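You operate a simulated robot arm through the tools that you are given. There is no shell and no other tool. Be economical: measure what you need, move in short steps, check, and stop when the job is done.

You are at the controls of a simulated two-armed robot. One attempt, no reset.

Task
Pick up the release bottle with one hand, pass it to the other hand and put it on the long black panel. Set down upright: release bottle.

It is judged by the outcome, as a careful person would: the job done as asked, and still so three seconds after it is handed in. It fails if anything else is knocked over, pushed out of place, dropped, spilled or broken.

Robot
Two 7-joint arms with two-finger parallel grippers on one trunk, on a base that drives. Base frame: it is fixed to the floor where the robot stands at the start and does not move with it; the origin is under the middle of the robot, x ahead of it, y to its left, z up; the surface under the hand at the start is at about z = 900. Readings come in mm, rad, newtons and seconds.
The left shoulder is at the start at [-82, 119, 851], the right one opposite. With the tool pointing down near the work surface each hand reaches from about 100 to 560 mm from the robot's upright axis, wherever it stands, measured 20 degrees to its own side. Places, roughly: long black panel [3400, 1100, 900]. Payload 3.43 kg a hand.
Tool frame (each hand has its own): the origin (TCP) lies between the finger pads and is the grasp point; the fingertips stand 30 mm ahead of it; z points along the fingers, y is the line along which they close. The gripper opens to 94 mm. The fingers are 28 mm wide and 10 mm thick; the gripper's body (50 by 96 mm) begins 55 mm behind the TCP.
Orientation is that of the tool frame in the base frame, as [roll, pitch, yaw] about the fixed x, y, z axes, in that order (R = Rz(yaw) Ry(pitch) Rx(roll)). With the fingers straight down and closing along the base's y, the tool's x points along the base's -x, its y along +y and its z along -z.

Tools
- The arms move only by the tool jog_arm. It takes "left_steps", "right_steps" or both (then of equal length, played together; a hand with none holds still); each is a list of rows, each an object (a shift or turn left out is 0, a gripper value left out holds the last) with "xyz": the shift along the tool's x, y, z in mm, a list of three; "angular": the turn, a rotation vector about the tool's x, y, z in rad, a list of three; "grip": the finger opening in mm, from 0 to 94. In form: [{"xyz": [tx, ty, tz], "angular": [ax, ay, az], "grip": grip}, ...]. A call has 1 to 8 rows; each row shifts and turns the commanded pose from where the row before left it, along the tool's axes as they then stand. Rows are played at 5 a second. More than 50 mm and 0.15 rad between two rows, or a gripper value outside its range, and nothing of the call is played. A pose out of reach is approached as far as the arm can. The call stops where the force on the tool passes 40 N (or 10 N more than at its start, if that is more) or the arm is blocked; 0.2 s more then pass. The fingers move at their own pace (about 153 mm/s each) and stop on an object; they squeeze with about 44 N. The grip force told is the motor's: it shows also when the fingers shut on nothing. Time passes only in rows, and 0.2 s behind the last, so rows that do not move let the fingers close. The reply holds the time, the measured pose of the TCP, the force on the tool along the base axes, the opening and the grip force, in the units named above and with some noise, with the torque about the TCP (base axes, N m) and any sound that the robot's microphone picked up.
- Cameras (640 x 400 px; columns grow to the right, rows downward): "scene" is now at [25.4, 28.7, 1556.5]; the picture's right is [0.37, -0.93, 0.00], its down [-0.73, -0.29, -0.62] and it looks along [0.57, 0.23, -0.79] (base axes); focal length 285 px, centre (320, 200). "left" rides on the left gripper at [76, -14, -103] in its tool frame; the picture's right is [0.18, 0.98, 0.00], its down [-0.75, 0.14, -0.64] and it looks along [-0.63, 0.12, 0.77] (tool axes); focal length 243 px, centre (320, 200). "right" rides on the right gripper at [76, 14, -103] in its tool frame; the picture's right is [-0.18, 0.98, 0.00], its down [-0.75, -0.14, -0.64] and it looks along [-0.63, -0.12, 0.77] (tool axes); focal length 243 px, centre (320, 200). There is no depth. A picture from a camera that has moved, and an enlarged one, comes with that camera's place and axes in the base frame and with its lens.
- capture(camera): a new picture of that camera. It takes no simulated time.
- slide_trunk(by): slides the trunk up (or, below 0, down) by that many mm; the arms and the scene camera ride with it, the base frame stays. It gives what a move gives, with no picture.
- roll_base(legs): drives the robot by 1 to 6 legs, each [ahead, left, turn to the left] in mm, mm and rad, along the robot's own axes; the way and the turn of a leg run together, so that a leg with both is an arc; at most 1500 mm and 3.142 rad a leg. The arms and the cameras ride along, it lands a little off, and it stops where it bumps. It gives what a move gives.
- pan_tilt(pan, tilt): turns the head with the scene camera to pan (to the left, within 2.496 rad either way) and tilt (down, from -0.506 to 1.204), counted from straight ahead of the robot. It gives what a move gives.
- close_up(camera, box): a new picture of the part [left, top, right, bottom] of that camera's present view, enlarged. It takes no simulated time.
- sign_off(): hands the job in; it is judged then, once.

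Go step by step. Nothing tells you exact positions but the pictures and the camera data: compare them with the known pose of the tool, close in by small moves and look again before you grip or let go. The budget is 120 turns and 88 pictures, counting those below and the enlarged ones. Unless the task says otherwise, let go and move clear before handing in, and close with one line.

The tools are called by a JSON object that holds its "name" and its "arguments". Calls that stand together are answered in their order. jog_arm: Moves the arms, as the interface text tells. Its arguments: {"type":"object","properties":{"left_steps":{"type":"array","items":{"type":"object","properties":{"xyz":{"type":"array","items":{"type":"number"}},"angular":{"type":"array","items":{"type":"number"}},"grip":{"type":"number"}}}},"right_steps":{"type":"array","items":{"type":"object","properties":{"xyz":{"type":"array","items":{"type":"number"}},"angular":{"type":"array","items":{"type":"number"}},"grip":{"type":"number"}}}}},"required":[]} The other tools are called the same way: slide_trunk (by) slides the trunk up or down; roll_base (legs) drives the base; pan_tilt (pan, tilt) turns the head that bears the scene camera; capture (camera) takes a picture; close_up (camera, box) takes an enlarged picture of a part of a camera's view; sign_off () hands the job in.

At the start:

```text
time: 0.0
left_ee_pos: [276.5, 237.1, 1209.5]
left_orientation: [-3.14, -0.001, 3.141]
left_wrist_force: [0.9, 0.4, -0.4]
left_moment: [0.0, -0.01, -0.03]
left_gripper_width: 94.2
left_gripper_force: 0.0
right_ee_pos: [294.5, -40.1, 1164.2]
right_orientation: [3.141, 0.0, 3.141]
right_wrist_force: [0.2, 0.1, -0.2]
right_moment: [-0.04, 0.0, -0.02]
right_gripper_width: 93.9
right_gripper_force: 0.0
trunk travel left (down, up): [-275.0, 60.0]
robot x, y, heading: [-1.1, -2.6, -0.0]
head pan, tilt: [0.384, 0.904]
```

scene: 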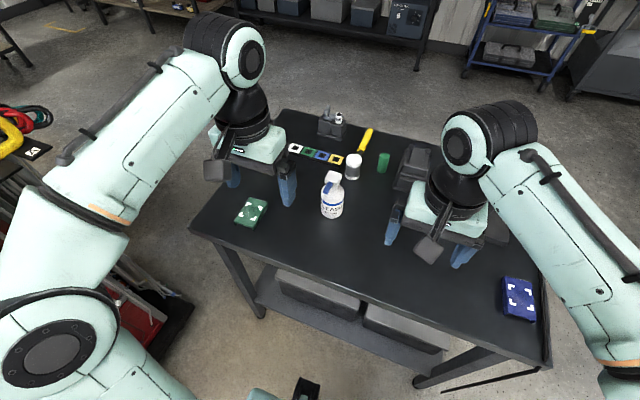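
right: 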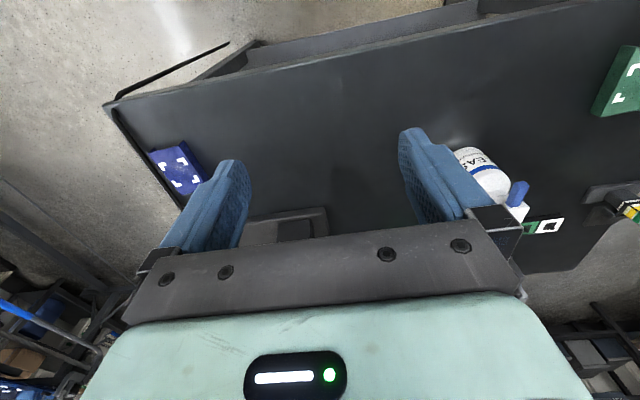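
left: 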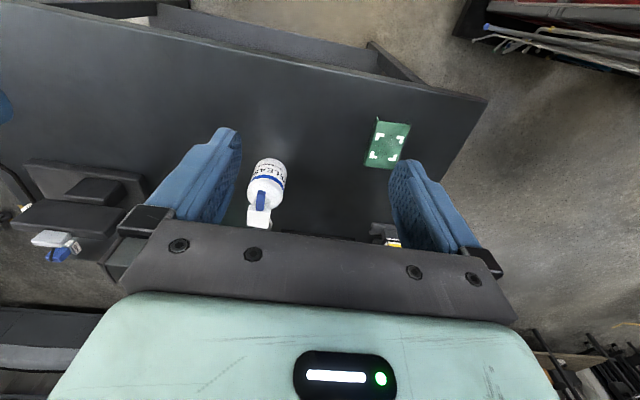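

I see a white bottle with a blue trigger or spout near the middle of the table, probably the release bottle. I'll take a closer look at it.

{"name": "close_up", "arguments": {"camera": "scene", "box": [270, 100, 430, 240]}}

{"name": "close_up", "arguments": {"camera": "left", "box": [200, 120, 440, 270]}}

```text
2.86 times, centred on (350, 170) of scene
camera zoom: at [25.4, 28.7, 1556.5], right [0.37, -0.93, 0.0], down [-0.73, -0.29, -0.62], along [0.57, 0.23, -0.79], focal length 814 px, centre (234, 286)
```

zoom: 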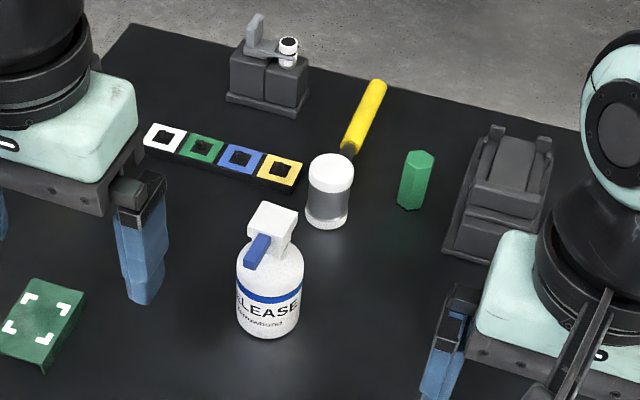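

```text
2.67 times, centred on (320, 195) of left
camera zoom: at [199.6, 222.2, 1311.5], right [-0.18, 0.98, 0.0], down [0.75, 0.14, 0.64], along [0.63, 0.12, -0.77], focal length 647 px, centre (320, 213)
```

zoom: 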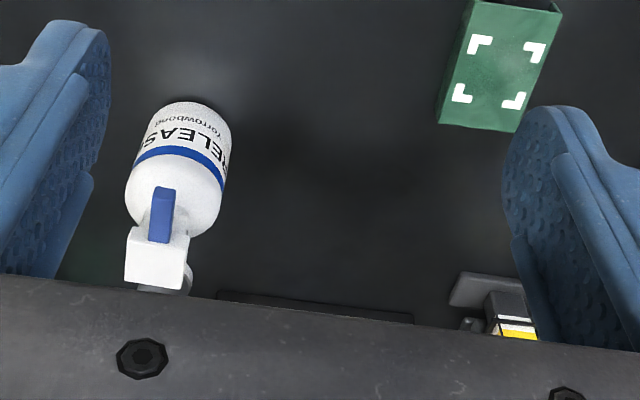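

The release bottle stands at about (469, 175), is about 60 mm wide and 155 mm tall, and its trigger points toward me. The plan is for the left hand to grip the body from the front at a tilt. The right hand will then take the head from above and place the bottle. First I'll bring the left hand in front of the bottle.

{"name": "jog_arm", "arguments": {"left_steps": [{"xyz": [-11, -12.4, 42], "grip": 94}, {"xyz": [-11, -12.4, 42]}, {"xyz": [-11, -12.4, 42]}, {"xyz": [-11, -12.4, 42]}, {"xyz": [-11, -12.4, 32]}]}}

{"name": "jog_arm", "arguments": {"left_steps": [{"angular": [0, -0.15, 0]}, {"angular": [0, -0.15, 0]}, {"angular": [0, -0.15, 0]}, {"angular": [0, -0.15, 0]}, {"angular": [0, -0.15, 0]}, {"angular": [0, -0.15, 0]}, {"angular": [0, -0.147, 0]}]}}

{"name": "capture", "arguments": {"camera": "scene"}}

{"name": "capture", "arguments": {"camera": "left"}}

```text
time: 1.2
left_ee_pos: [335.2, 172.0, 1007.8]
left_orientation: [-3.141, -0.002, 3.141]
left_wrist_force: [-0.9, 0.3, 0.9]
left_moment: [0.01, 0.02, 0.01]
left_gripper_width: 94.0
left_gripper_force: 0.1
right_ee_pos: [294.2, -41.0, 1163.6]
right_orientation: [-3.14, 0.002, 3.141]
right_wrist_force: [-0.3, -0.2, -0.3]
right_moment: [0.01, 0.02, 0.0]
right_gripper_width: 94.2
right_gripper_force: 0.2
trunk travel left (down, up): [-275.0, 60.0]
robot x, y, heading: [-0.1, -2.8, -0.001]
head pan, tilt: [0.384, 0.904]
```

```text
time: 2.8
left_ee_pos: [334.5, 174.7, 1010.5]
left_orientation: [-3.137, 1.043, -3.136]
left_wrist_force: [0.5, 0.2, -0.1]
left_moment: [0.01, 0.01, -0.03]
left_gripper_width: 94.2
left_gripper_force: 0.1
left hand out of reach, approached as far as the arm can: row 7
right_ee_pos: [295.4, -41.4, 1165.0]
right_orientation: [3.142, -0.001, 3.141]
right_wrist_force: [-0.1, -0.2, 0.4]
right_moment: [0.02, -0.01, 0.05]
right_gripper_width: 94.0
right_gripper_force: 0.0
trunk travel left (down, up): [-275.0, 60.0]
robot x, y, heading: [0.1, 0.7, 0.002]
head pan, tilt: [0.384, 0.904]
```

```text
82 pictures are left
camera scene: at [25.8, 29.0, 1556.5], right [0.37, -0.93, 0.0], down [-0.73, -0.29, -0.62], along [0.57, 0.23, -0.79], focal length 285 px, centre (320, 200)
```

scene: 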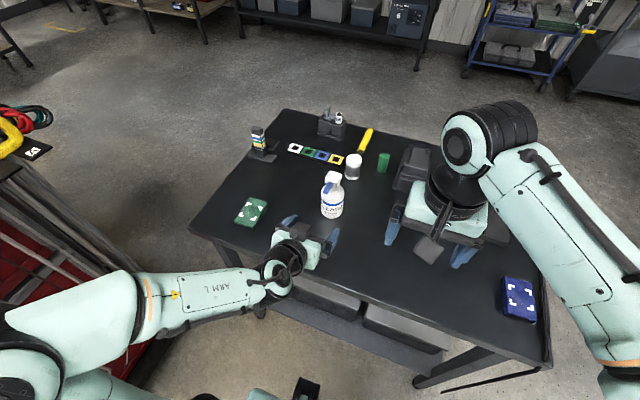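

```text
81 pictures are left
camera left: at [207.8, 159.9, 995.6], right [-0.09, 0.98, -0.16], down [-0.18, 0.14, 0.97], along [0.98, 0.12, 0.16], focal length 243 px, centre (320, 200)
```

left: 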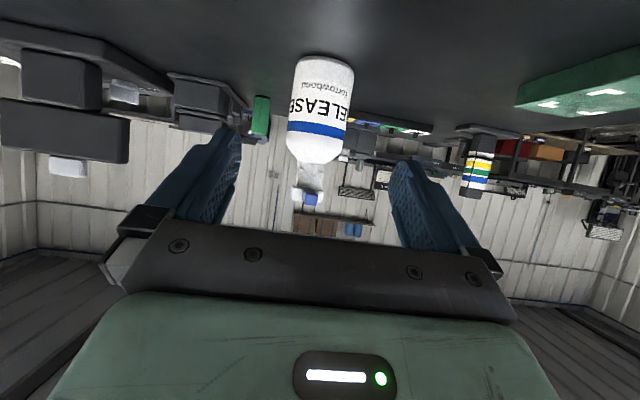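

The bottle reads at y ≈ 177. I'll move down and forward partway, then look again.

{"name": "jog_arm", "arguments": {"left_steps": [{"xyz": [11, 1, 41]}, {"xyz": [11, 1, 41]}]}}

{"name": "capture", "arguments": {"camera": "left"}}

{"name": "close_up", "arguments": {"camera": "scene", "box": [240, 120, 400, 280]}}

```text
time: 3.4
left_ee_pos: [395.3, 175.3, 952.1]
left_orientation: [-3.139, 1.05, -3.139]
left_wrist_force: [0.4, 0.4, 0.3]
left_moment: [0.01, 0.0, 0.01]
left_gripper_width: 93.9
left_gripper_force: 0.1
right_ee_pos: [295.3, -41.5, 1164.8]
right_orientation: [-3.141, 0.001, -3.141]
right_wrist_force: [-0.1, -0.5, -0.1]
right_moment: [0.0, 0.01, -0.02]
right_gripper_width: 94.0
right_gripper_force: 0.0
trunk travel left (down, up): [-275.0, 60.0]
robot x, y, heading: [1.0, -1.1, 0.0]
head pan, tilt: [0.384, 0.904]
```

```text
80 pictures are left
camera left: at [268.1, 160.9, 936.1], right [-0.09, 0.98, -0.16], down [-0.18, 0.14, 0.97], along [0.98, 0.12, 0.16], focal length 243 px, centre (320, 200)
```

left: 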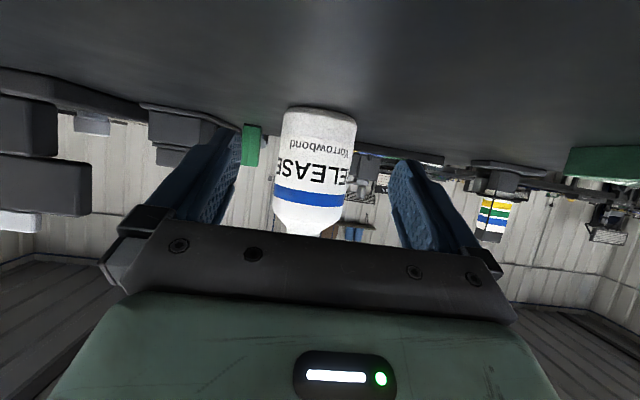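

```text
2.50 times, centred on (320, 200) of scene
camera zoom: at [26.1, 28.5, 1556.5], right [0.37, -0.93, 0.0], down [-0.73, -0.29, -0.62], along [0.57, 0.23, -0.79], focal length 712 px, centre (320, 200)
```

zoom: 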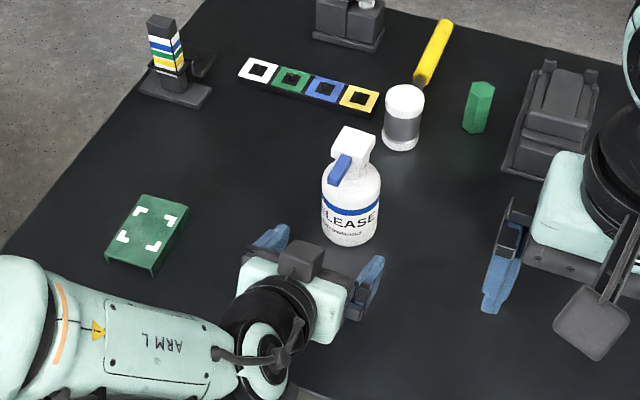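

The bottle is centred at y ≈ 177. I'll slide forward around the body, staying under the trigger.

{"name": "jog_arm", "arguments": {"left_steps": [{"xyz": [-11, 0.7, 18.5]}, {"xyz": [-11, 0.7, 18.5]}, {"xyz": [-11, 0.6, 18.5]}]}}

{"name": "capture", "arguments": {"camera": "left"}}

{"name": "close_up", "arguments": {"camera": "scene", "box": [240, 120, 400, 280]}}

```text
time: 4.2
left_ee_pos: [461.6, 177.3, 951.0]
left_orientation: [3.141, 1.046, 3.14]
left_wrist_force: [-0.2, -0.4, -0.6]
left_moment: [0.02, 0.03, -0.02]
left_gripper_width: 94.2
left_gripper_force: 0.1
right_ee_pos: [294.6, -41.0, 1164.3]
right_orientation: [-3.141, 0.001, 3.141]
right_wrist_force: [-0.1, -0.9, -0.1]
right_moment: [-0.04, 0.0, -0.02]
right_gripper_width: 94.1
right_gripper_force: 0.0
trunk travel left (down, up): [-275.0, 60.0]
robot x, y, heading: [-0.2, -0.3, 0.003]
head pan, tilt: [0.384, 0.904]
```

```text
78 pictures are left
camera left: at [333.8, 163.4, 935.6], right [-0.09, 0.98, -0.16], down [-0.18, 0.14, 0.97], along [0.98, 0.12, 0.16], focal length 243 px, centre (320, 200)
```

left: 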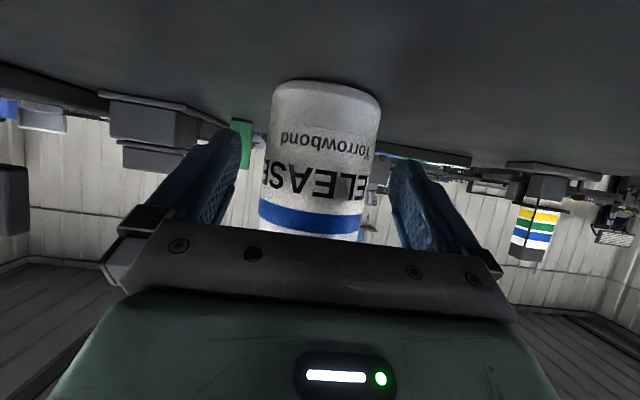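

```text
2.50 times, centred on (320, 200) of scene
camera zoom: at [26.0, 28.7, 1556.5], right [0.37, -0.93, 0.0], down [-0.73, -0.29, -0.62], along [0.57, 0.23, -0.79], focal length 712 px, centre (320, 200)
```

zoom: 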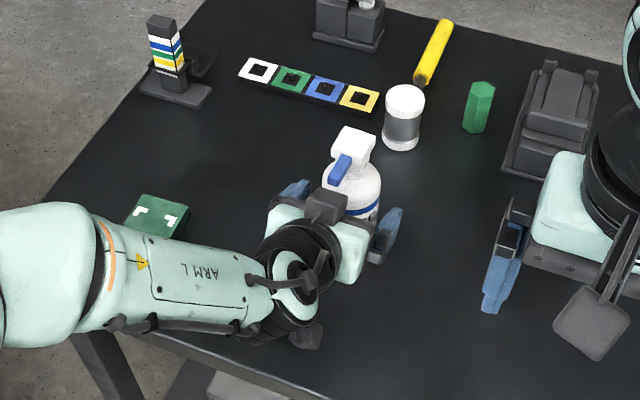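

The body sits between the pads, so I'll close the left gripper.

{"name": "jog_arm", "arguments": {"left_steps": [{"grip": 70}, {"grip": 50}, {"grip": 45}, {"grip": 45}]}}

{"name": "capture", "arguments": {"camera": "left"}}

```text
time: 5.2
left_ee_pos: [460.5, 176.9, 951.5]
left_orientation: [-3.141, 1.047, -3.141]
left_wrist_force: [0.5, -0.8, 0.0]
left_moment: [-0.13, -0.02, -0.03]
left_gripper_width: 60.7
left_gripper_force: 43.7
right_ee_pos: [293.9, -41.5, 1164.5]
right_orientation: [-3.141, -0.001, 3.14]
right_wrist_force: [-0.2, -0.2, -0.4]
right_moment: [0.0, 0.0, 0.01]
right_gripper_width: 94.0
right_gripper_force: 0.0
trunk travel left (down, up): [-275.0, 60.0]
robot x, y, heading: [-2.2, 2.0, 0.0]
head pan, tilt: [0.384, 0.904]
```

```text
76 pictures are left
camera left: at [333.2, 163.2, 936.0], right [-0.09, 0.98, -0.16], down [-0.18, 0.14, 0.97], along [0.98, 0.12, 0.16], focal length 243 px, centre (320, 200)
```

left: 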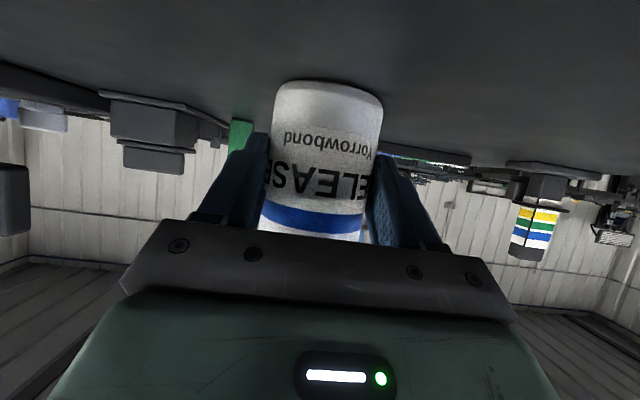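

The grip holds at 60.7 mm. I'll lift the bottle straight up.

{"name": "jog_arm", "arguments": {"left_steps": [{"xyz": [-17.3, 0, -10]}, {"xyz": [-17.3, 0, -10]}, {"xyz": [-26, 0, -15]}, {"xyz": [-26, 0, -15]}]}}

{"name": "jog_arm", "arguments": {"left_steps": [{"xyz": [0, -30, 0]}, {"xyz": [0, -30, 0]}]}}

{"name": "capture", "arguments": {"camera": "scene"}}

{"name": "capture", "arguments": {"camera": "right"}}

```text
time: 6.2
left_ee_pos: [459.1, 178.1, 1052.3]
left_orientation: [-3.141, 1.047, 3.141]
left_wrist_force: [-0.9, 0.1, -2.9]
left_moment: [-0.02, 0.03, -0.04]
left_gripper_width: 59.6
left_gripper_force: 44.1
right_ee_pos: [293.5, -41.9, 1165.0]
right_orientation: [3.141, -0.001, -3.141]
right_wrist_force: [0.1, 0.1, 1.3]
right_moment: [0.0, -0.01, -0.01]
right_gripper_width: 93.6
right_gripper_force: 0.0
trunk travel left (down, up): [-275.0, 60.0]
robot x, y, heading: [0.9, 0.3, -0.003]
head pan, tilt: [0.384, 0.904]
```

```text
time: 6.8
left_ee_pos: [461.4, 116.9, 1050.4]
left_orientation: [-3.141, 1.046, -3.139]
left_wrist_force: [-0.2, 0.4, -2.7]
left_moment: [-0.01, 0.0, 0.02]
left_gripper_width: 59.5
left_gripper_force: 44.1
right_ee_pos: [295.4, -40.4, 1165.2]
right_orientation: [3.142, 0.0, 3.141]
right_wrist_force: [0.7, 0.7, -0.5]
right_moment: [-0.07, -0.01, 0.02]
right_gripper_width: 94.2
right_gripper_force: 0.0
trunk travel left (down, up): [-275.0, 60.0]
robot x, y, heading: [0.8, 2.7, 0.002]
head pan, tilt: [0.384, 0.904]
```

```text
75 pictures are left
camera scene: at [25.9, 28.2, 1556.5], right [0.37, -0.93, 0.0], down [-0.73, -0.29, -0.62], along [0.57, 0.23, -0.79], focal length 285 px, centre (320, 200)
```

scene: 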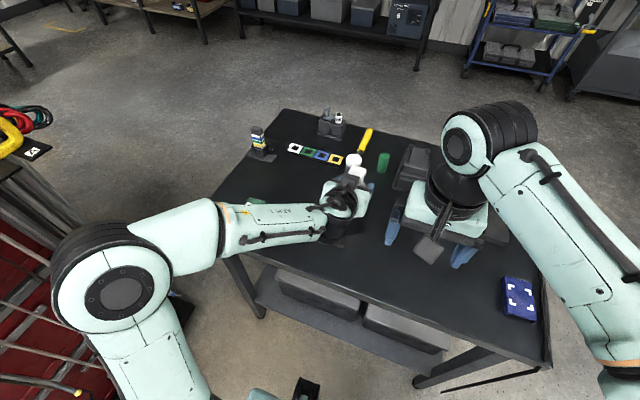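

```text
74 pictures are left
camera right: at [218.5, -28.1, 1268.2], right [0.18, 0.98, 0.0], down [0.75, -0.14, 0.64], along [0.63, -0.12, -0.77], focal length 243 px, centre (320, 200)
```

right: 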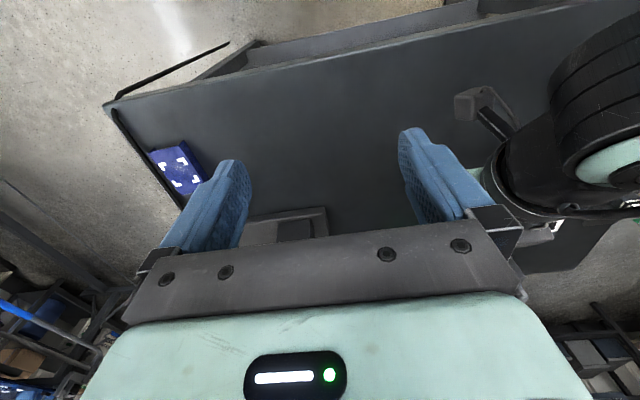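

The bottle is held securely and weighs roughly 0.3 kg. I'll raise the right hand and bring it forward, then shift the bottle to nearer the middle.

{"name": "jog_arm", "arguments": {"right_steps": [{"xyz": [-10, 0, -45]}, {"xyz": [-35, 0, -30]}, {"xyz": [-40, 0, -25]}, {"xyz": [-40, 0, -15]}, {"xyz": [-30, 0, 0]}]}}

{"name": "jog_arm", "arguments": {"left_steps": [{"xyz": [0, -30, 0]}, {"xyz": [0, -30, 0]}]}}

{"name": "capture", "arguments": {"camera": "scene"}}

{"name": "capture", "arguments": {"camera": "right"}}

```text
time: 8.0
left_ee_pos: [461.1, 118.4, 1050.9]
left_orientation: [3.141, 1.045, 3.141]
left_wrist_force: [-0.1, -1.2, -2.9]
left_moment: [-0.01, 0.03, 0.0]
left_gripper_width: 59.5
left_gripper_force: 44.7
right_ee_pos: [342.9, -41.7, 1224.5]
right_orientation: [3.138, -0.014, 3.142]
right_wrist_force: [0.5, -0.5, -0.9]
right_moment: [0.0, 0.0, -0.02]
right_gripper_width: 94.1
right_gripper_force: 0.0
right hand out of reach, approached as far as the arm can: row 2, 3, 4, 5
trunk travel left (down, up): [-275.0, 60.0]
robot x, y, heading: [1.5, -1.8, 0.001]
head pan, tilt: [0.384, 0.904]
```

```text
time: 8.6
left_ee_pos: [460.3, 56.4, 1053.3]
left_orientation: [3.14, 1.046, 3.14]
left_wrist_force: [0.5, -0.4, -3.2]
left_moment: [0.02, 0.01, 0.01]
left_gripper_width: 59.8
left_gripper_force: 44.2
right_ee_pos: [341.8, -44.2, 1225.4]
right_orientation: [3.14, -0.016, 3.14]
right_wrist_force: [-0.4, -0.2, -0.5]
right_moment: [0.02, 0.0, -0.02]
right_gripper_width: 94.1
right_gripper_force: 0.0
trunk travel left (down, up): [-275.0, 60.0]
robot x, y, heading: [-1.9, 0.6, -0.004]
head pan, tilt: [0.384, 0.904]
```

```text
73 pictures are left
camera scene: at [25.7, 28.0, 1556.5], right [0.37, -0.93, 0.0], down [-0.73, -0.29, -0.62], along [0.57, 0.23, -0.79], focal length 285 px, centre (320, 200)
```

scene: 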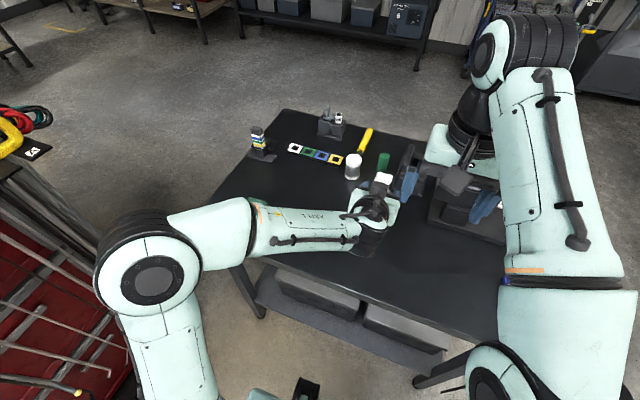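

```text
72 pictures are left
camera right: at [267.4, -30.0, 1328.9], right [0.19, 0.98, 0.0], down [0.76, -0.14, 0.63], along [0.62, -0.12, -0.78], focal length 243 px, centre (320, 200)
```

right: 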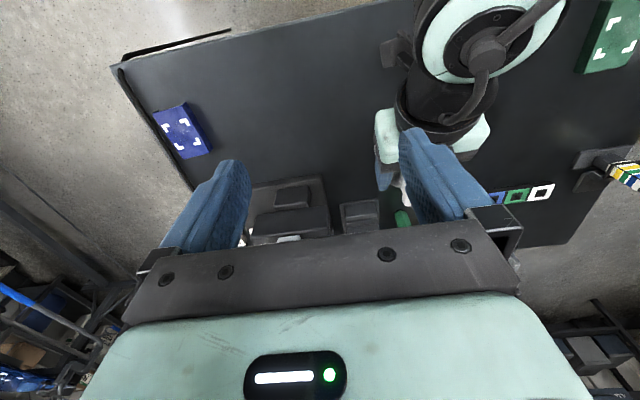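

The right arm ran out of reach at that height, so I'll lower the bottle and pull it in for the exchange. I'll bring the right hand down a little as well.

{"name": "jog_arm", "arguments": {"left_steps": [{"xyz": [30, 0, -3.5]}, {"xyz": [30, 0, -3.5]}, {"xyz": [8, -15, -17]}]}}

{"name": "jog_arm", "arguments": {"right_steps": [{"xyz": [0, 0, 20]}]}}

{"name": "capture", "arguments": {"camera": "right"}}

{"name": "close_up", "arguments": {"camera": "scene", "box": [300, 100, 540, 270]}}

```text
time: 9.4
left_ee_pos: [403.1, 41.4, 1007.2]
left_orientation: [3.14, 1.044, -3.14]
left_wrist_force: [0.4, -0.5, -2.4]
left_moment: [0.0, 0.0, -0.01]
left_gripper_width: 59.6
left_gripper_force: 44.2
right_ee_pos: [342.0, -43.6, 1224.1]
right_orientation: [3.139, -0.016, 3.137]
right_wrist_force: [-0.2, -0.7, 0.9]
right_moment: [0.01, -0.02, 0.01]
right_gripper_width: 94.1
right_gripper_force: 0.1
trunk travel left (down, up): [-275.0, 60.0]
robot x, y, heading: [1.6, 2.5, 0.002]
head pan, tilt: [0.384, 0.904]
```

```text
time: 9.8
left_ee_pos: [403.4, 40.2, 1007.4]
left_orientation: [3.141, 1.046, 3.142]
left_wrist_force: [-1.0, 0.0, -2.8]
left_moment: [-0.01, 0.01, 0.04]
left_gripper_width: 59.7
left_gripper_force: 44.1
right_ee_pos: [340.1, -42.6, 1204.5]
right_orientation: [-3.142, -0.001, 3.141]
right_wrist_force: [-0.1, 0.7, 0.3]
right_moment: [0.02, 0.03, -0.01]
right_gripper_width: 94.0
right_gripper_force: 0.0
trunk travel left (down, up): [-275.0, 60.0]
robot x, y, heading: [-3.0, -0.9, -0.003]
head pan, tilt: [0.384, 0.904]
```

```text
71 pictures are left
camera right: at [264.3, -29.4, 1307.5], right [0.18, 0.98, 0.0], down [0.75, -0.14, 0.64], along [0.63, -0.12, -0.77], focal length 243 px, centre (320, 200)
```

right: 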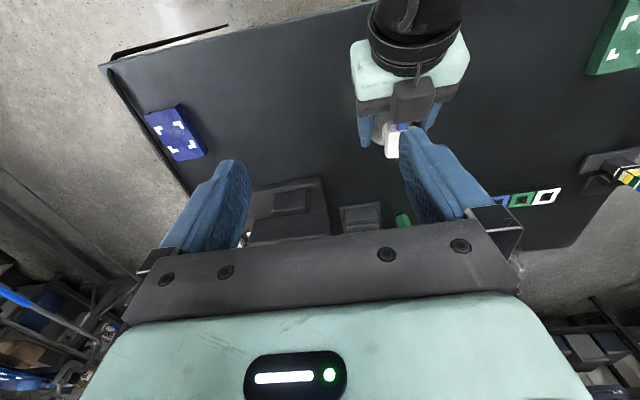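

```text
2.35 times, centred on (420, 185) of scene
camera zoom: at [25.1, 28.1, 1556.4], right [0.37, -0.93, 0.0], down [-0.73, -0.29, -0.62], along [0.57, 0.23, -0.79], focal length 670 px, centre (85, 235)
```

zoom: 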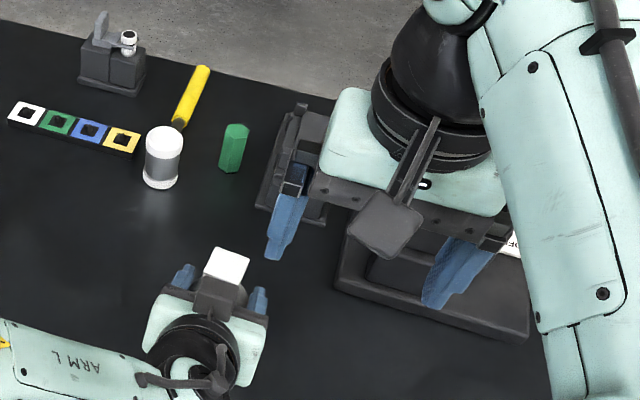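

The head doesn't appear quite where I expect, so the bottle may have pivoted in the grip. I'll zoom in to check.

{"name": "close_up", "arguments": {"camera": "scene", "box": [340, 170, 420, 220]}}

{"name": "close_up", "arguments": {"camera": "right", "box": [340, 80, 480, 180]}}

{"name": "capture", "arguments": {"camera": "left"}}

```text
8.00 times, centred on (380, 195) of scene
camera zoom: at [25.1, 28.1, 1556.4], right [0.37, -0.93, 0.0], down [-0.73, -0.29, -0.62], along [0.57, 0.23, -0.79], focal length 2279 px, centre (-160, 240)
```

zoom: 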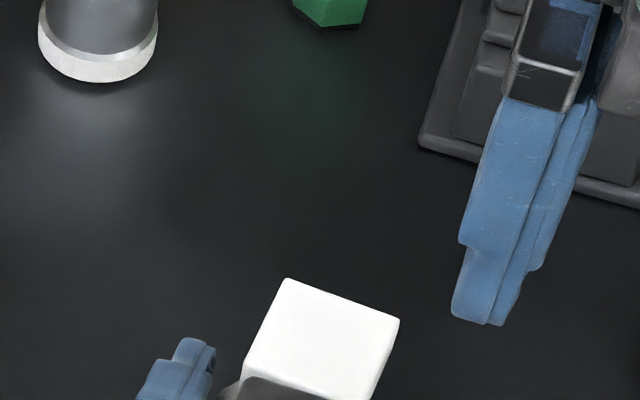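

```text
4.00 times, centred on (410, 130) of right
camera zoom: at [264.3, -29.4, 1307.5], right [0.18, 0.98, 0.0], down [0.75, -0.14, 0.64], along [0.63, -0.12, -0.77], focal length 970 px, centre (-40, 480)
```

zoom: 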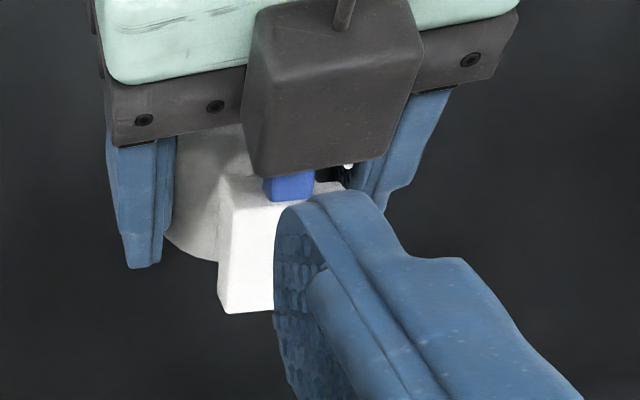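

```text
67 pictures are left
camera left: at [275.7, 26.3, 992.2], right [-0.09, 0.98, -0.16], down [-0.18, 0.14, 0.97], along [0.98, 0.12, 0.16], focal length 243 px, centre (320, 200)
```

left: 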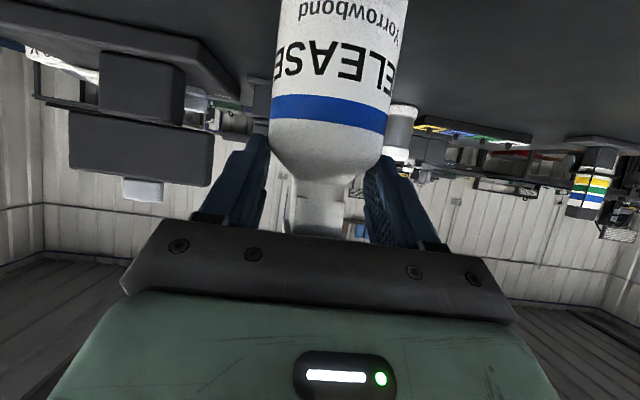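

The bottle slid about 45 mm down in the left grip during the lift, and its base is now near z ≈ 910. I'll set it gently back on the table and regrip lower on the body.

{"name": "jog_arm", "arguments": {"left_steps": [{"xyz": [2.6, 0, 1.5]}, {"xyz": [2.6, 0, 1.5]}]}}

{"name": "capture", "arguments": {"camera": "left"}}

```text
time: 10.4
left_ee_pos: [403.2, 41.2, 1003.1]
left_orientation: [-3.141, 1.053, 3.141]
left_wrist_force: [-2.7, 0.3, 11.6]
left_moment: [0.36, 0.29, 0.06]
left_gripper_width: 59.4
left_gripper_force: 43.4
right_ee_pos: [340.6, -43.0, 1204.5]
right_orientation: [3.141, 0.002, 3.141]
right_wrist_force: [-0.5, -0.7, -0.3]
right_moment: [-0.01, 0.0, -0.01]
right_gripper_width: 93.8
right_gripper_force: 0.1
trunk travel left (down, up): [-275.0, 60.0]
robot x, y, heading: [0.5, -1.9, -0.003]
head pan, tilt: [0.384, 0.904]
```

```text
66 pictures are left
camera left: at [276.2, 27.5, 987.0], right [-0.09, 0.98, -0.16], down [-0.18, 0.14, 0.97], along [0.98, 0.12, 0.17], focal length 243 px, centre (320, 200)
```

left: 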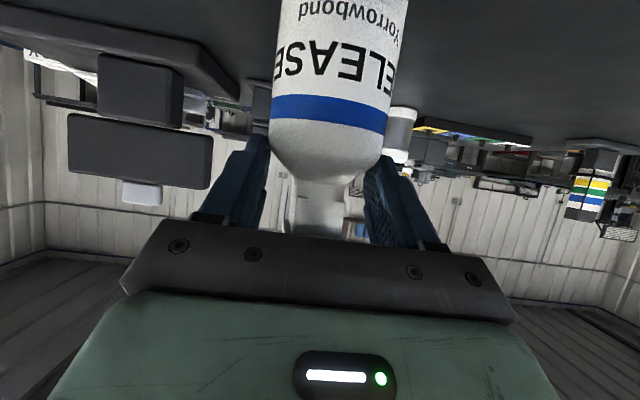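

The bottle has touched the table, shown by about 11 N upward. I'll ease the left grip open slowly and back off.

{"name": "jog_arm", "arguments": {"left_steps": [{"xyz": [-0.8, 0, -0.5]}, {"grip": 66}, {"grip": 80}, {"grip": 94}, {}]}}

{"name": "capture", "arguments": {"camera": "left"}}

{"name": "close_up", "arguments": {"camera": "scene", "box": [320, 150, 440, 240]}}

```text
time: 11.6
left_ee_pos: [404.2, 42.6, 1001.5]
left_orientation: [-3.141, 1.047, 3.141]
left_wrist_force: [-0.1, -0.3, -0.4]
left_moment: [-0.02, -0.02, -0.02]
left_gripper_width: 94.0
left_gripper_force: 0.2
right_ee_pos: [340.7, -42.2, 1204.8]
right_orientation: [-3.14, 0.0, 3.14]
right_wrist_force: [0.3, 1.0, 0.4]
right_moment: [-0.02, -0.02, -0.02]
right_gripper_width: 94.2
right_gripper_force: 0.0
trunk travel left (down, up): [-275.0, 60.0]
robot x, y, heading: [0.2, -1.6, 0.0]
head pan, tilt: [0.384, 0.904]
```

```text
65 pictures are left
camera left: at [276.2, 28.5, 986.3], right [-0.09, 0.98, -0.16], down [-0.18, 0.14, 0.97], along [0.98, 0.12, 0.16], focal length 243 px, centre (320, 200)
```

left: 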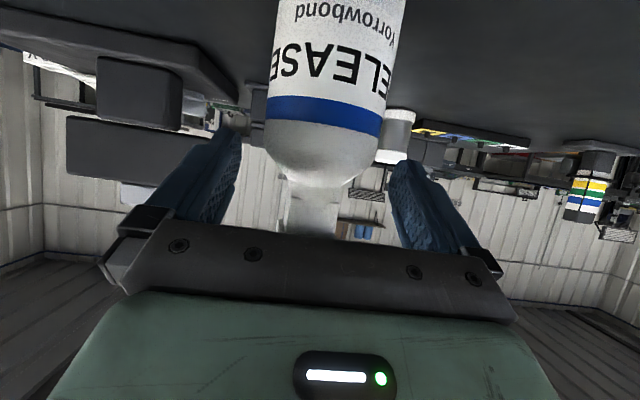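

```text
4.44 times, centred on (380, 195) of scene
camera zoom: at [25.4, 28.6, 1556.5], right [0.37, -0.93, 0.0], down [-0.73, -0.29, -0.62], along [0.57, 0.23, -0.79], focal length 1266 px, centre (53, 222)
```

zoom: 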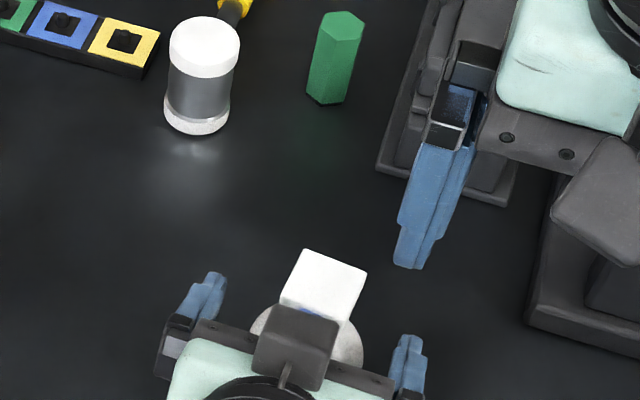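

The bottle stands upright on the table. I'll back the left hand straight off, drop it to z ≈ 940, and come in again stopping a bit shorter so the gripper's top box stays under and clear of the trigger.

{"name": "jog_arm", "arguments": {"left_steps": [{"xyz": [18, 0, -31]}, {"xyz": [17, 0, -29.5]}, {"xyz": [27, 0, 15.5]}, {"xyz": [27, 0, 15.5]}]}}

{"name": "capture", "arguments": {"camera": "left"}}

{"name": "close_up", "arguments": {"camera": "scene", "box": [300, 140, 460, 260]}}

```text
time: 12.6
left_ee_pos: [331.9, 40.5, 938.4]
left_orientation: [3.141, 1.047, 3.141]
left_wrist_force: [0.2, 0.5, -0.8]
left_moment: [-0.02, 0.0, 0.0]
left_gripper_width: 93.8
left_gripper_force: 0.1
right_ee_pos: [341.8, -42.3, 1204.6]
right_orientation: [-3.141, 0.0, -3.142]
right_wrist_force: [0.1, 0.2, -0.8]
right_moment: [0.01, 0.01, 0.03]
right_gripper_width: 94.2
right_gripper_force: 0.1
trunk travel left (down, up): [-275.0, 60.0]
robot x, y, heading: [3.8, -3.0, 0.002]
head pan, tilt: [0.384, 0.904]
```

```text
63 pictures are left
camera left: at [205.0, 27.1, 923.4], right [-0.09, 0.98, -0.16], down [-0.18, 0.14, 0.97], along [0.98, 0.12, 0.16], focal length 243 px, centre (320, 200)
```

left: 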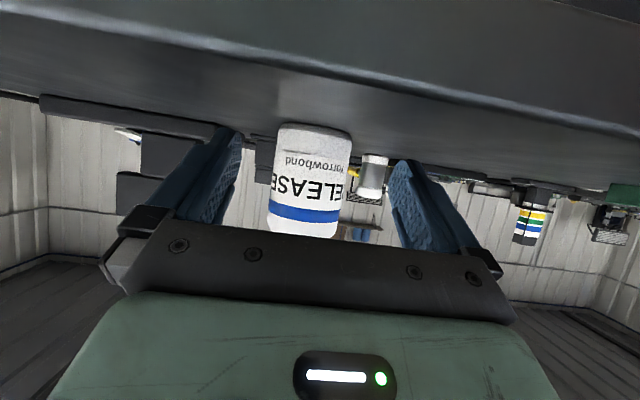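

```text
3.33 times, centred on (380, 200) of scene
camera zoom: at [25.7, 28.5, 1556.5], right [0.37, -0.93, 0.0], down [-0.73, -0.29, -0.62], along [0.57, 0.23, -0.79], focal length 950 px, centre (120, 200)
```

zoom: 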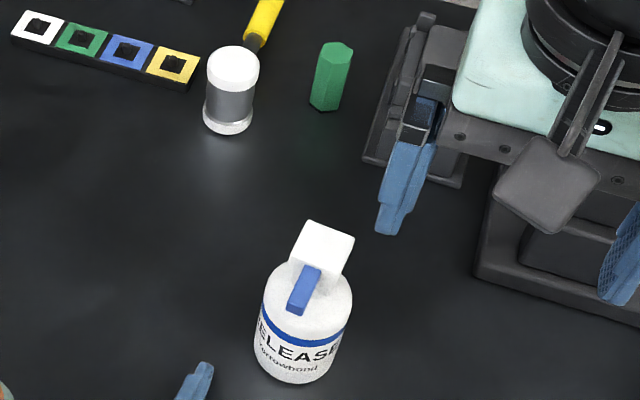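

The bottle axis reads at about (410, 39). I'll move forward 66 mm around the body.

{"name": "jog_arm", "arguments": {"left_steps": [{"xyz": [-11, -0.5, 19]}, {"xyz": [-11, -0.5, 19]}, {"xyz": [-11, 0, 19]}]}}

{"name": "capture", "arguments": {"camera": "left"}}

{"name": "close_up", "arguments": {"camera": "scene", "box": [320, 150, 440, 240]}}

{"name": "close_up", "arguments": {"camera": "right", "box": [340, 60, 480, 160]}}

```text
time: 13.4
left_ee_pos: [398.1, 40.4, 938.3]
left_orientation: [3.141, 1.045, 3.14]
left_wrist_force: [0.3, 0.3, -0.2]
left_moment: [0.03, 0.0, -0.02]
left_gripper_width: 94.2
left_gripper_force: 0.0
right_ee_pos: [342.1, -43.0, 1204.1]
right_orientation: [-3.141, -0.001, 3.142]
right_wrist_force: [-0.4, 0.5, -0.1]
right_moment: [0.0, -0.01, 0.01]
right_gripper_width: 94.1
right_gripper_force: 0.1
trunk travel left (down, up): [-275.0, 60.0]
robot x, y, heading: [-2.0, 2.5, -0.002]
head pan, tilt: [0.384, 0.904]
```

```text
61 pictures are left
camera left: at [270.4, 27.2, 923.1], right [-0.09, 0.98, -0.16], down [-0.18, 0.14, 0.97], along [0.98, 0.12, 0.16], focal length 243 px, centre (320, 200)
```

left: 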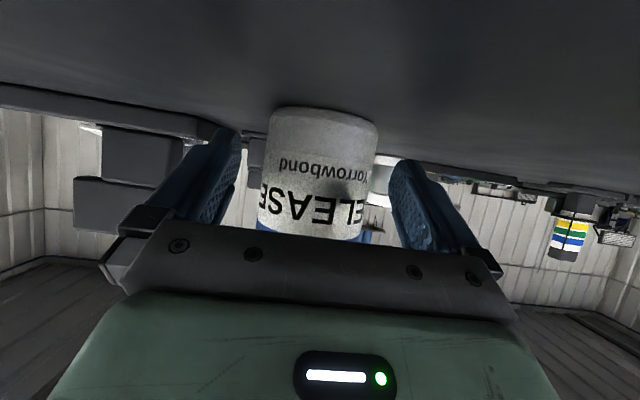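

```text
4.44 times, centred on (380, 195) of scene
camera zoom: at [25.8, 28.7, 1556.5], right [0.37, -0.93, 0.0], down [-0.73, -0.29, -0.62], along [0.57, 0.23, -0.79], focal length 1266 px, centre (53, 222)
```

zoom: 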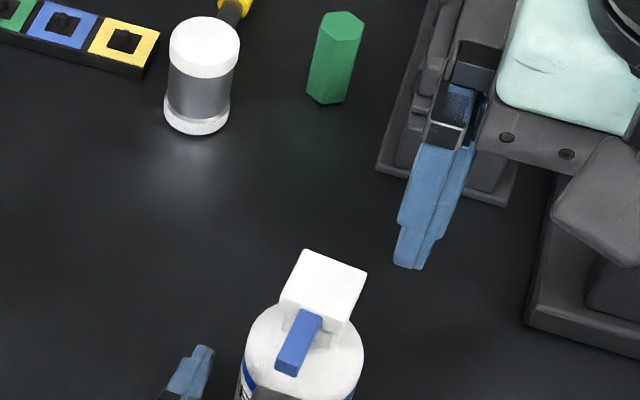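

```text
4.00 times, centred on (410, 110) of right
camera zoom: at [264.9, -29.0, 1307.6], right [0.18, 0.98, 0.0], down [0.75, -0.14, 0.64], along [0.63, -0.12, -0.77], focal length 970 px, centre (-40, 560)
```

zoom: 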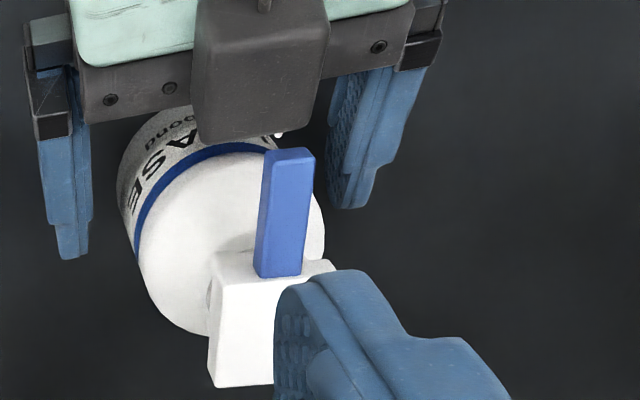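

The alignment looks good and the box clears the trigger. I'll close the gripper and give it time to settle.

{"name": "jog_arm", "arguments": {"left_steps": [{"grip": 70}, {"grip": 50}, {"grip": 40}, {"grip": 40}, {"grip": 40}]}}

{"name": "jog_arm", "arguments": {"left_steps": [{"xyz": [-5.2, 0, -3]}, {"xyz": [-5.2, 0, -3]}, {"xyz": [-5.2, 0, -3]}, {"xyz": [-5.2, 0, -3]}]}}

{"name": "capture", "arguments": {"camera": "left"}}

{"name": "close_up", "arguments": {"camera": "right", "box": [340, 60, 480, 160]}}

```text
time: 14.6
left_ee_pos: [397.7, 40.0, 939.0]
left_orientation: [3.14, 1.047, 3.142]
left_wrist_force: [-0.3, -0.8, 0.3]
left_moment: [0.04, -0.02, -0.03]
left_gripper_width: 61.1
left_gripper_force: 44.5
right_ee_pos: [340.7, -42.1, 1204.3]
right_orientation: [3.14, 0.001, 3.141]
right_wrist_force: [-0.7, 0.2, 0.4]
right_moment: [0.0, 0.01, 0.0]
right_gripper_width: 94.0
right_gripper_force: 0.1
trunk travel left (down, up): [-275.0, 60.0]
robot x, y, heading: [0.2, -1.7, 0.002]
head pan, tilt: [0.384, 0.904]
```

```text
time: 15.6
left_ee_pos: [401.2, 41.0, 960.3]
left_orientation: [-3.141, 1.047, -3.141]
left_wrist_force: [-1.0, -0.9, -2.4]
left_moment: [0.03, 0.06, 0.02]
left_gripper_width: 60.8
left_gripper_force: 44.0
right_ee_pos: [340.6, -43.1, 1203.5]
right_orientation: [-3.141, 0.0, -3.14]
right_wrist_force: [0.3, 0.1, -0.2]
right_moment: [0.05, -0.01, 0.02]
right_gripper_width: 94.0
right_gripper_force: 0.1
trunk travel left (down, up): [-275.0, 60.0]
robot x, y, heading: [-0.1, -2.2, -0.0]
head pan, tilt: [0.384, 0.904]
```

```text
58 pictures are left
camera left: at [273.3, 28.3, 945.5], right [-0.09, 0.98, -0.16], down [-0.18, 0.14, 0.97], along [0.98, 0.12, 0.16], focal length 243 px, centre (320, 200)
```

left: 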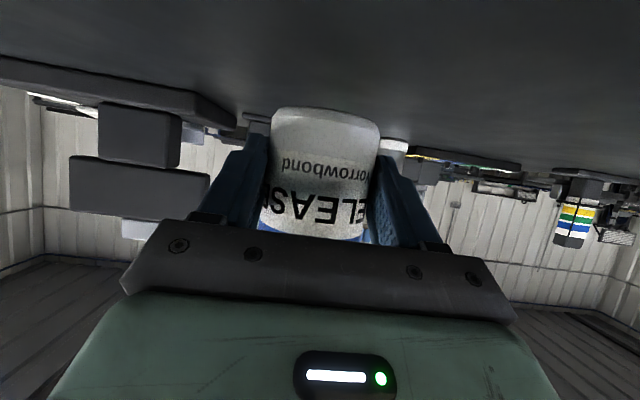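

```text
4.00 times, centred on (410, 110) of right
camera zoom: at [264.6, -29.0, 1307.7], right [0.18, 0.98, 0.0], down [0.75, -0.14, 0.64], along [0.63, -0.12, -0.77], focal length 970 px, centre (-40, 560)
```

zoom: 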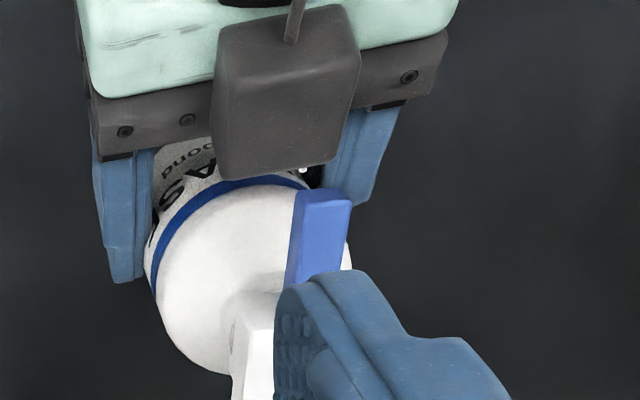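

There was no slip this time. Next I'll measure the head position.

{"name": "close_up", "arguments": {"camera": "scene", "box": [360, 180, 420, 220]}}

{"name": "jog_arm", "arguments": {"right_steps": [{"xyz": [-17, 20, 18]}, {"xyz": [-17, 20, 18]}, {"xyz": [-17, 21, 18]}, {"xyz": [-17, 21, 18]}]}}

{"name": "capture", "arguments": {"camera": "right"}}

{"name": "capture", "arguments": {"camera": "scene"}}

```text
10.00 times, centred on (390, 200) of scene
camera zoom: at [25.5, 28.7, 1556.4], right [0.37, -0.93, 0.0], down [-0.73, -0.29, -0.62], along [0.57, 0.23, -0.79], focal length 2849 px, centre (-380, 200)
```

zoom: 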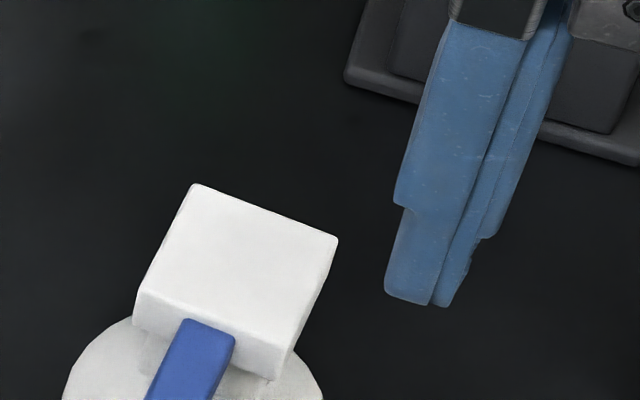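

```text
time: 16.6
left_ee_pos: [401.6, 42.7, 960.3]
left_orientation: [-3.141, 1.046, 3.141]
left_wrist_force: [0.4, 0.8, -2.7]
left_moment: [-0.01, 0.05, -0.05]
left_gripper_width: 60.8
left_gripper_force: 44.0
right_ee_pos: [411.8, 38.3, 1136.3]
right_orientation: [3.141, -0.001, 3.138]
right_wrist_force: [-0.5, -0.1, -0.2]
right_moment: [-0.02, 0.0, 0.01]
right_gripper_width: 94.1
right_gripper_force: 0.1
trunk travel left (down, up): [-275.0, 60.0]
robot x, y, heading: [-0.3, 0.7, -0.002]
head pan, tilt: [0.384, 0.904]
```

```text
55 pictures are left
camera right: at [334.4, 51.8, 1239.7], right [0.19, 0.98, 0.0], down [0.75, -0.14, 0.64], along [0.63, -0.12, -0.77], focal length 243 px, centre (320, 200)
```

right: 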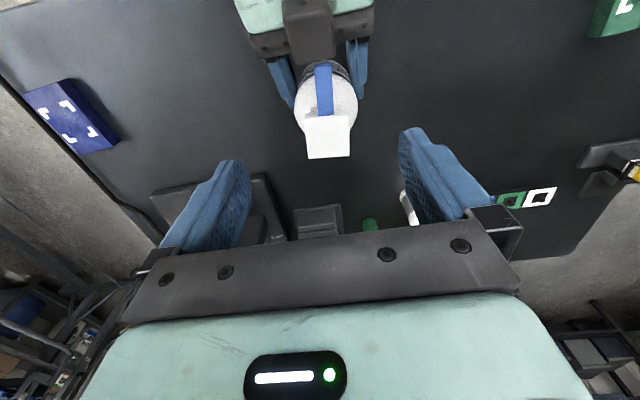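

```text
54 pictures are left
camera scene: at [26.5, 29.4, 1556.4], right [0.37, -0.93, 0.0], down [-0.73, -0.29, -0.62], along [0.57, 0.23, -0.79], focal length 285 px, centre (320, 200)
```

scene: 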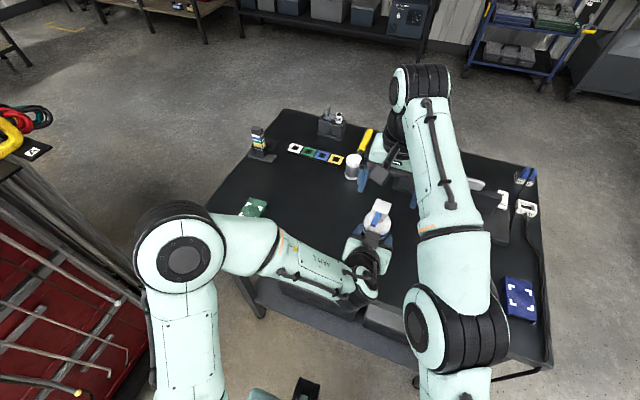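

The head is about 30 mm wide with its sides facing ±y, and it is centred near (410, 40) with its top at about z 1075. I'll lower the right hand over it.

{"name": "jog_arm", "arguments": {"right_steps": [{"xyz": [0, 1, 26]}, {"xyz": [0, 1, 25]}, {"xyz": [0, 0, 25]}]}}

{"name": "capture", "arguments": {"camera": "right"}}

{"name": "close_up", "arguments": {"camera": "scene", "box": [320, 140, 460, 240]}}

```text
time: 17.4
left_ee_pos: [401.0, 41.9, 960.7]
left_orientation: [-3.141, 1.045, -3.141]
left_wrist_force: [0.2, -0.1, -3.2]
left_moment: [-0.04, 0.02, -0.02]
left_gripper_width: 60.8
left_gripper_force: 44.1
right_ee_pos: [412.4, 40.5, 1062.0]
right_orientation: [3.14, 0.001, 3.141]
right_wrist_force: [-0.7, -0.6, 0.4]
right_moment: [0.01, -0.02, -0.01]
right_gripper_width: 94.1
right_gripper_force: 0.0
trunk travel left (down, up): [-275.0, 60.0]
robot x, y, heading: [1.1, -0.5, 0.004]
head pan, tilt: [0.384, 0.904]
```

```text
53 pictures are left
camera right: at [335.2, 54.2, 1165.2], right [0.18, 0.98, 0.0], down [0.75, -0.14, 0.64], along [0.63, -0.12, -0.77], focal length 243 px, centre (320, 200)
```

right: 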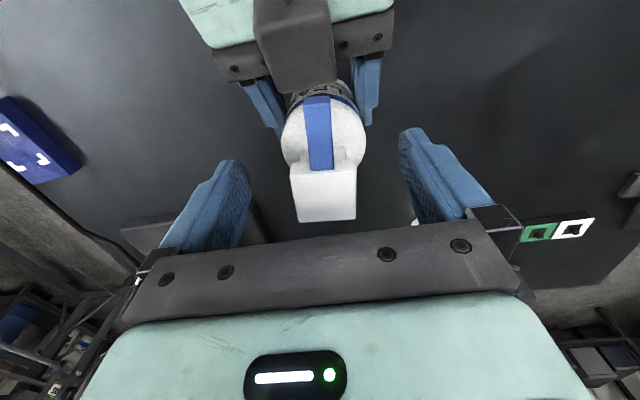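

```text
4.00 times, centred on (390, 190) of scene
camera zoom: at [25.7, 28.5, 1556.4], right [0.37, -0.93, 0.0], down [-0.73, -0.29, -0.62], along [0.57, 0.23, -0.79], focal length 1140 px, centre (40, 240)
```

zoom: 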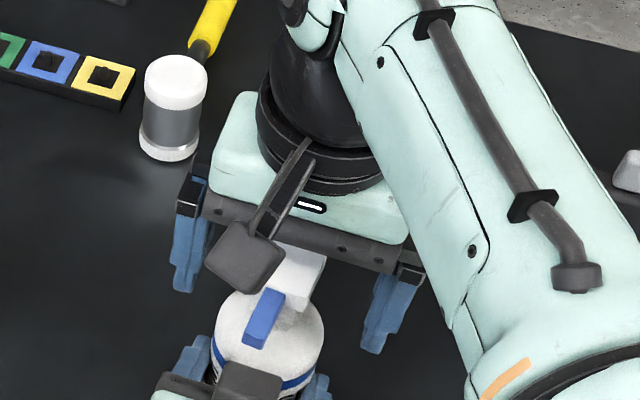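

The head sits between the right fingers. I'll nudge the hand back 4 mm and up 4 mm to centre it, then close.

{"name": "jog_arm", "arguments": {"right_steps": [{"xyz": [4, 0.5, -4]}, {"grip": 50}, {"grip": 30}, {"grip": 15}, {"grip": 15}, {"grip": 15}]}}

{"name": "capture", "arguments": {"camera": "right"}}

{"name": "close_up", "arguments": {"camera": "scene", "box": [320, 140, 460, 240]}}

```text
time: 18.8
left_ee_pos: [400.8, 41.3, 960.4]
left_orientation: [-3.141, 1.046, 3.14]
left_wrist_force: [-2.3, -5.1, -3.3]
left_moment: [0.45, -0.2, 0.14]
left_gripper_width: 61.0
left_gripper_force: 44.0
right_ee_pos: [407.2, 41.7, 1065.4]
right_orientation: [3.14, 0.0, -3.141]
right_wrist_force: [1.1, 4.6, 0.5]
right_moment: [0.07, 0.02, -0.2]
right_gripper_width: 37.2
right_gripper_force: 44.3
trunk travel left (down, up): [-275.0, 60.0]
robot x, y, heading: [-2.6, 0.3, 0.002]
head pan, tilt: [0.384, 0.904]
```

```text
51 pictures are left
camera right: at [329.6, 55.3, 1169.5], right [0.18, 0.98, 0.0], down [0.75, -0.14, 0.64], along [0.63, -0.12, -0.77], focal length 243 px, centre (320, 200)
```

right: 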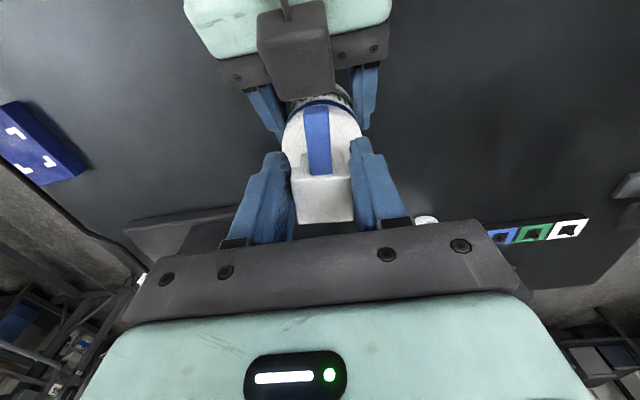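

```text
4.00 times, centred on (390, 190) of scene
camera zoom: at [25.6, 28.7, 1556.4], right [0.37, -0.93, 0.0], down [-0.73, -0.29, -0.62], along [0.57, 0.23, -0.79], focal length 1140 px, centre (40, 240)
```

zoom: 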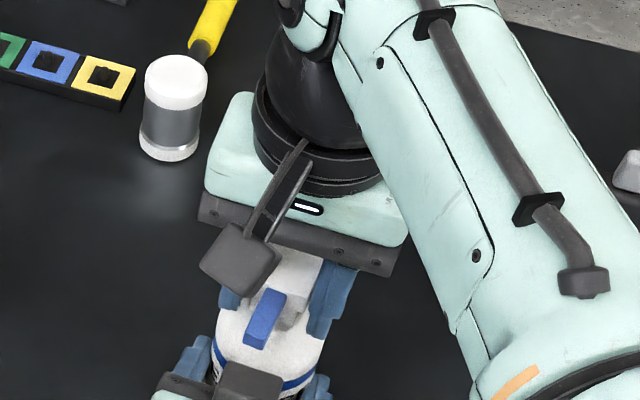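

The right hand holds the head at 37 mm with 44 N. I'll open the left hand a little and see whether the right carries the weight.

{"name": "jog_arm", "arguments": {"left_steps": [{"grip": 66}, {"grip": 72}, {"grip": 80}]}}

{"name": "capture", "arguments": {"camera": "left"}}

{"name": "capture", "arguments": {"camera": "right"}}

```text
time: 19.6
left_ee_pos: [402.2, 41.7, 960.0]
left_orientation: [3.14, 1.048, -3.142]
left_wrist_force: [0.7, 0.4, 0.3]
left_moment: [-0.01, 0.01, 0.03]
left_gripper_width: 80.0
left_gripper_force: 0.1
right_ee_pos: [405.8, 41.0, 1066.9]
right_orientation: [-3.141, 0.001, 3.142]
right_wrist_force: [0.5, -1.2, -0.5]
right_moment: [-0.01, 0.05, -0.02]
right_gripper_width: 37.0
right_gripper_force: 44.1
trunk travel left (down, up): [-275.0, 60.0]
robot x, y, heading: [4.3, -0.3, -0.002]
head pan, tilt: [0.384, 0.904]
```

```text
49 pictures are left
camera left: at [273.3, 28.3, 945.5], right [-0.09, 0.98, -0.16], down [-0.18, 0.14, 0.97], along [0.98, 0.12, 0.16], focal length 243 px, centre (320, 200)
```

left: 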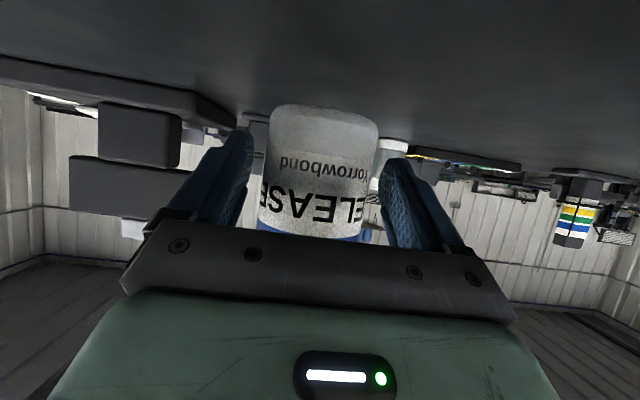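

```text
48 pictures are left
camera right: at [329.7, 55.0, 1169.4], right [0.18, 0.98, 0.0], down [0.75, -0.14, 0.64], along [0.63, -0.12, -0.77], focal length 243 px, centre (320, 200)
```

right: 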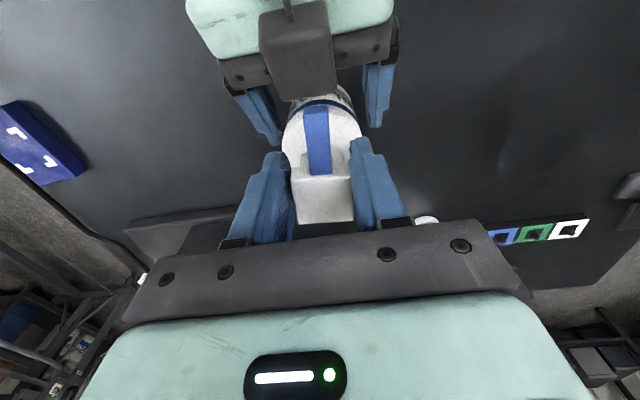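

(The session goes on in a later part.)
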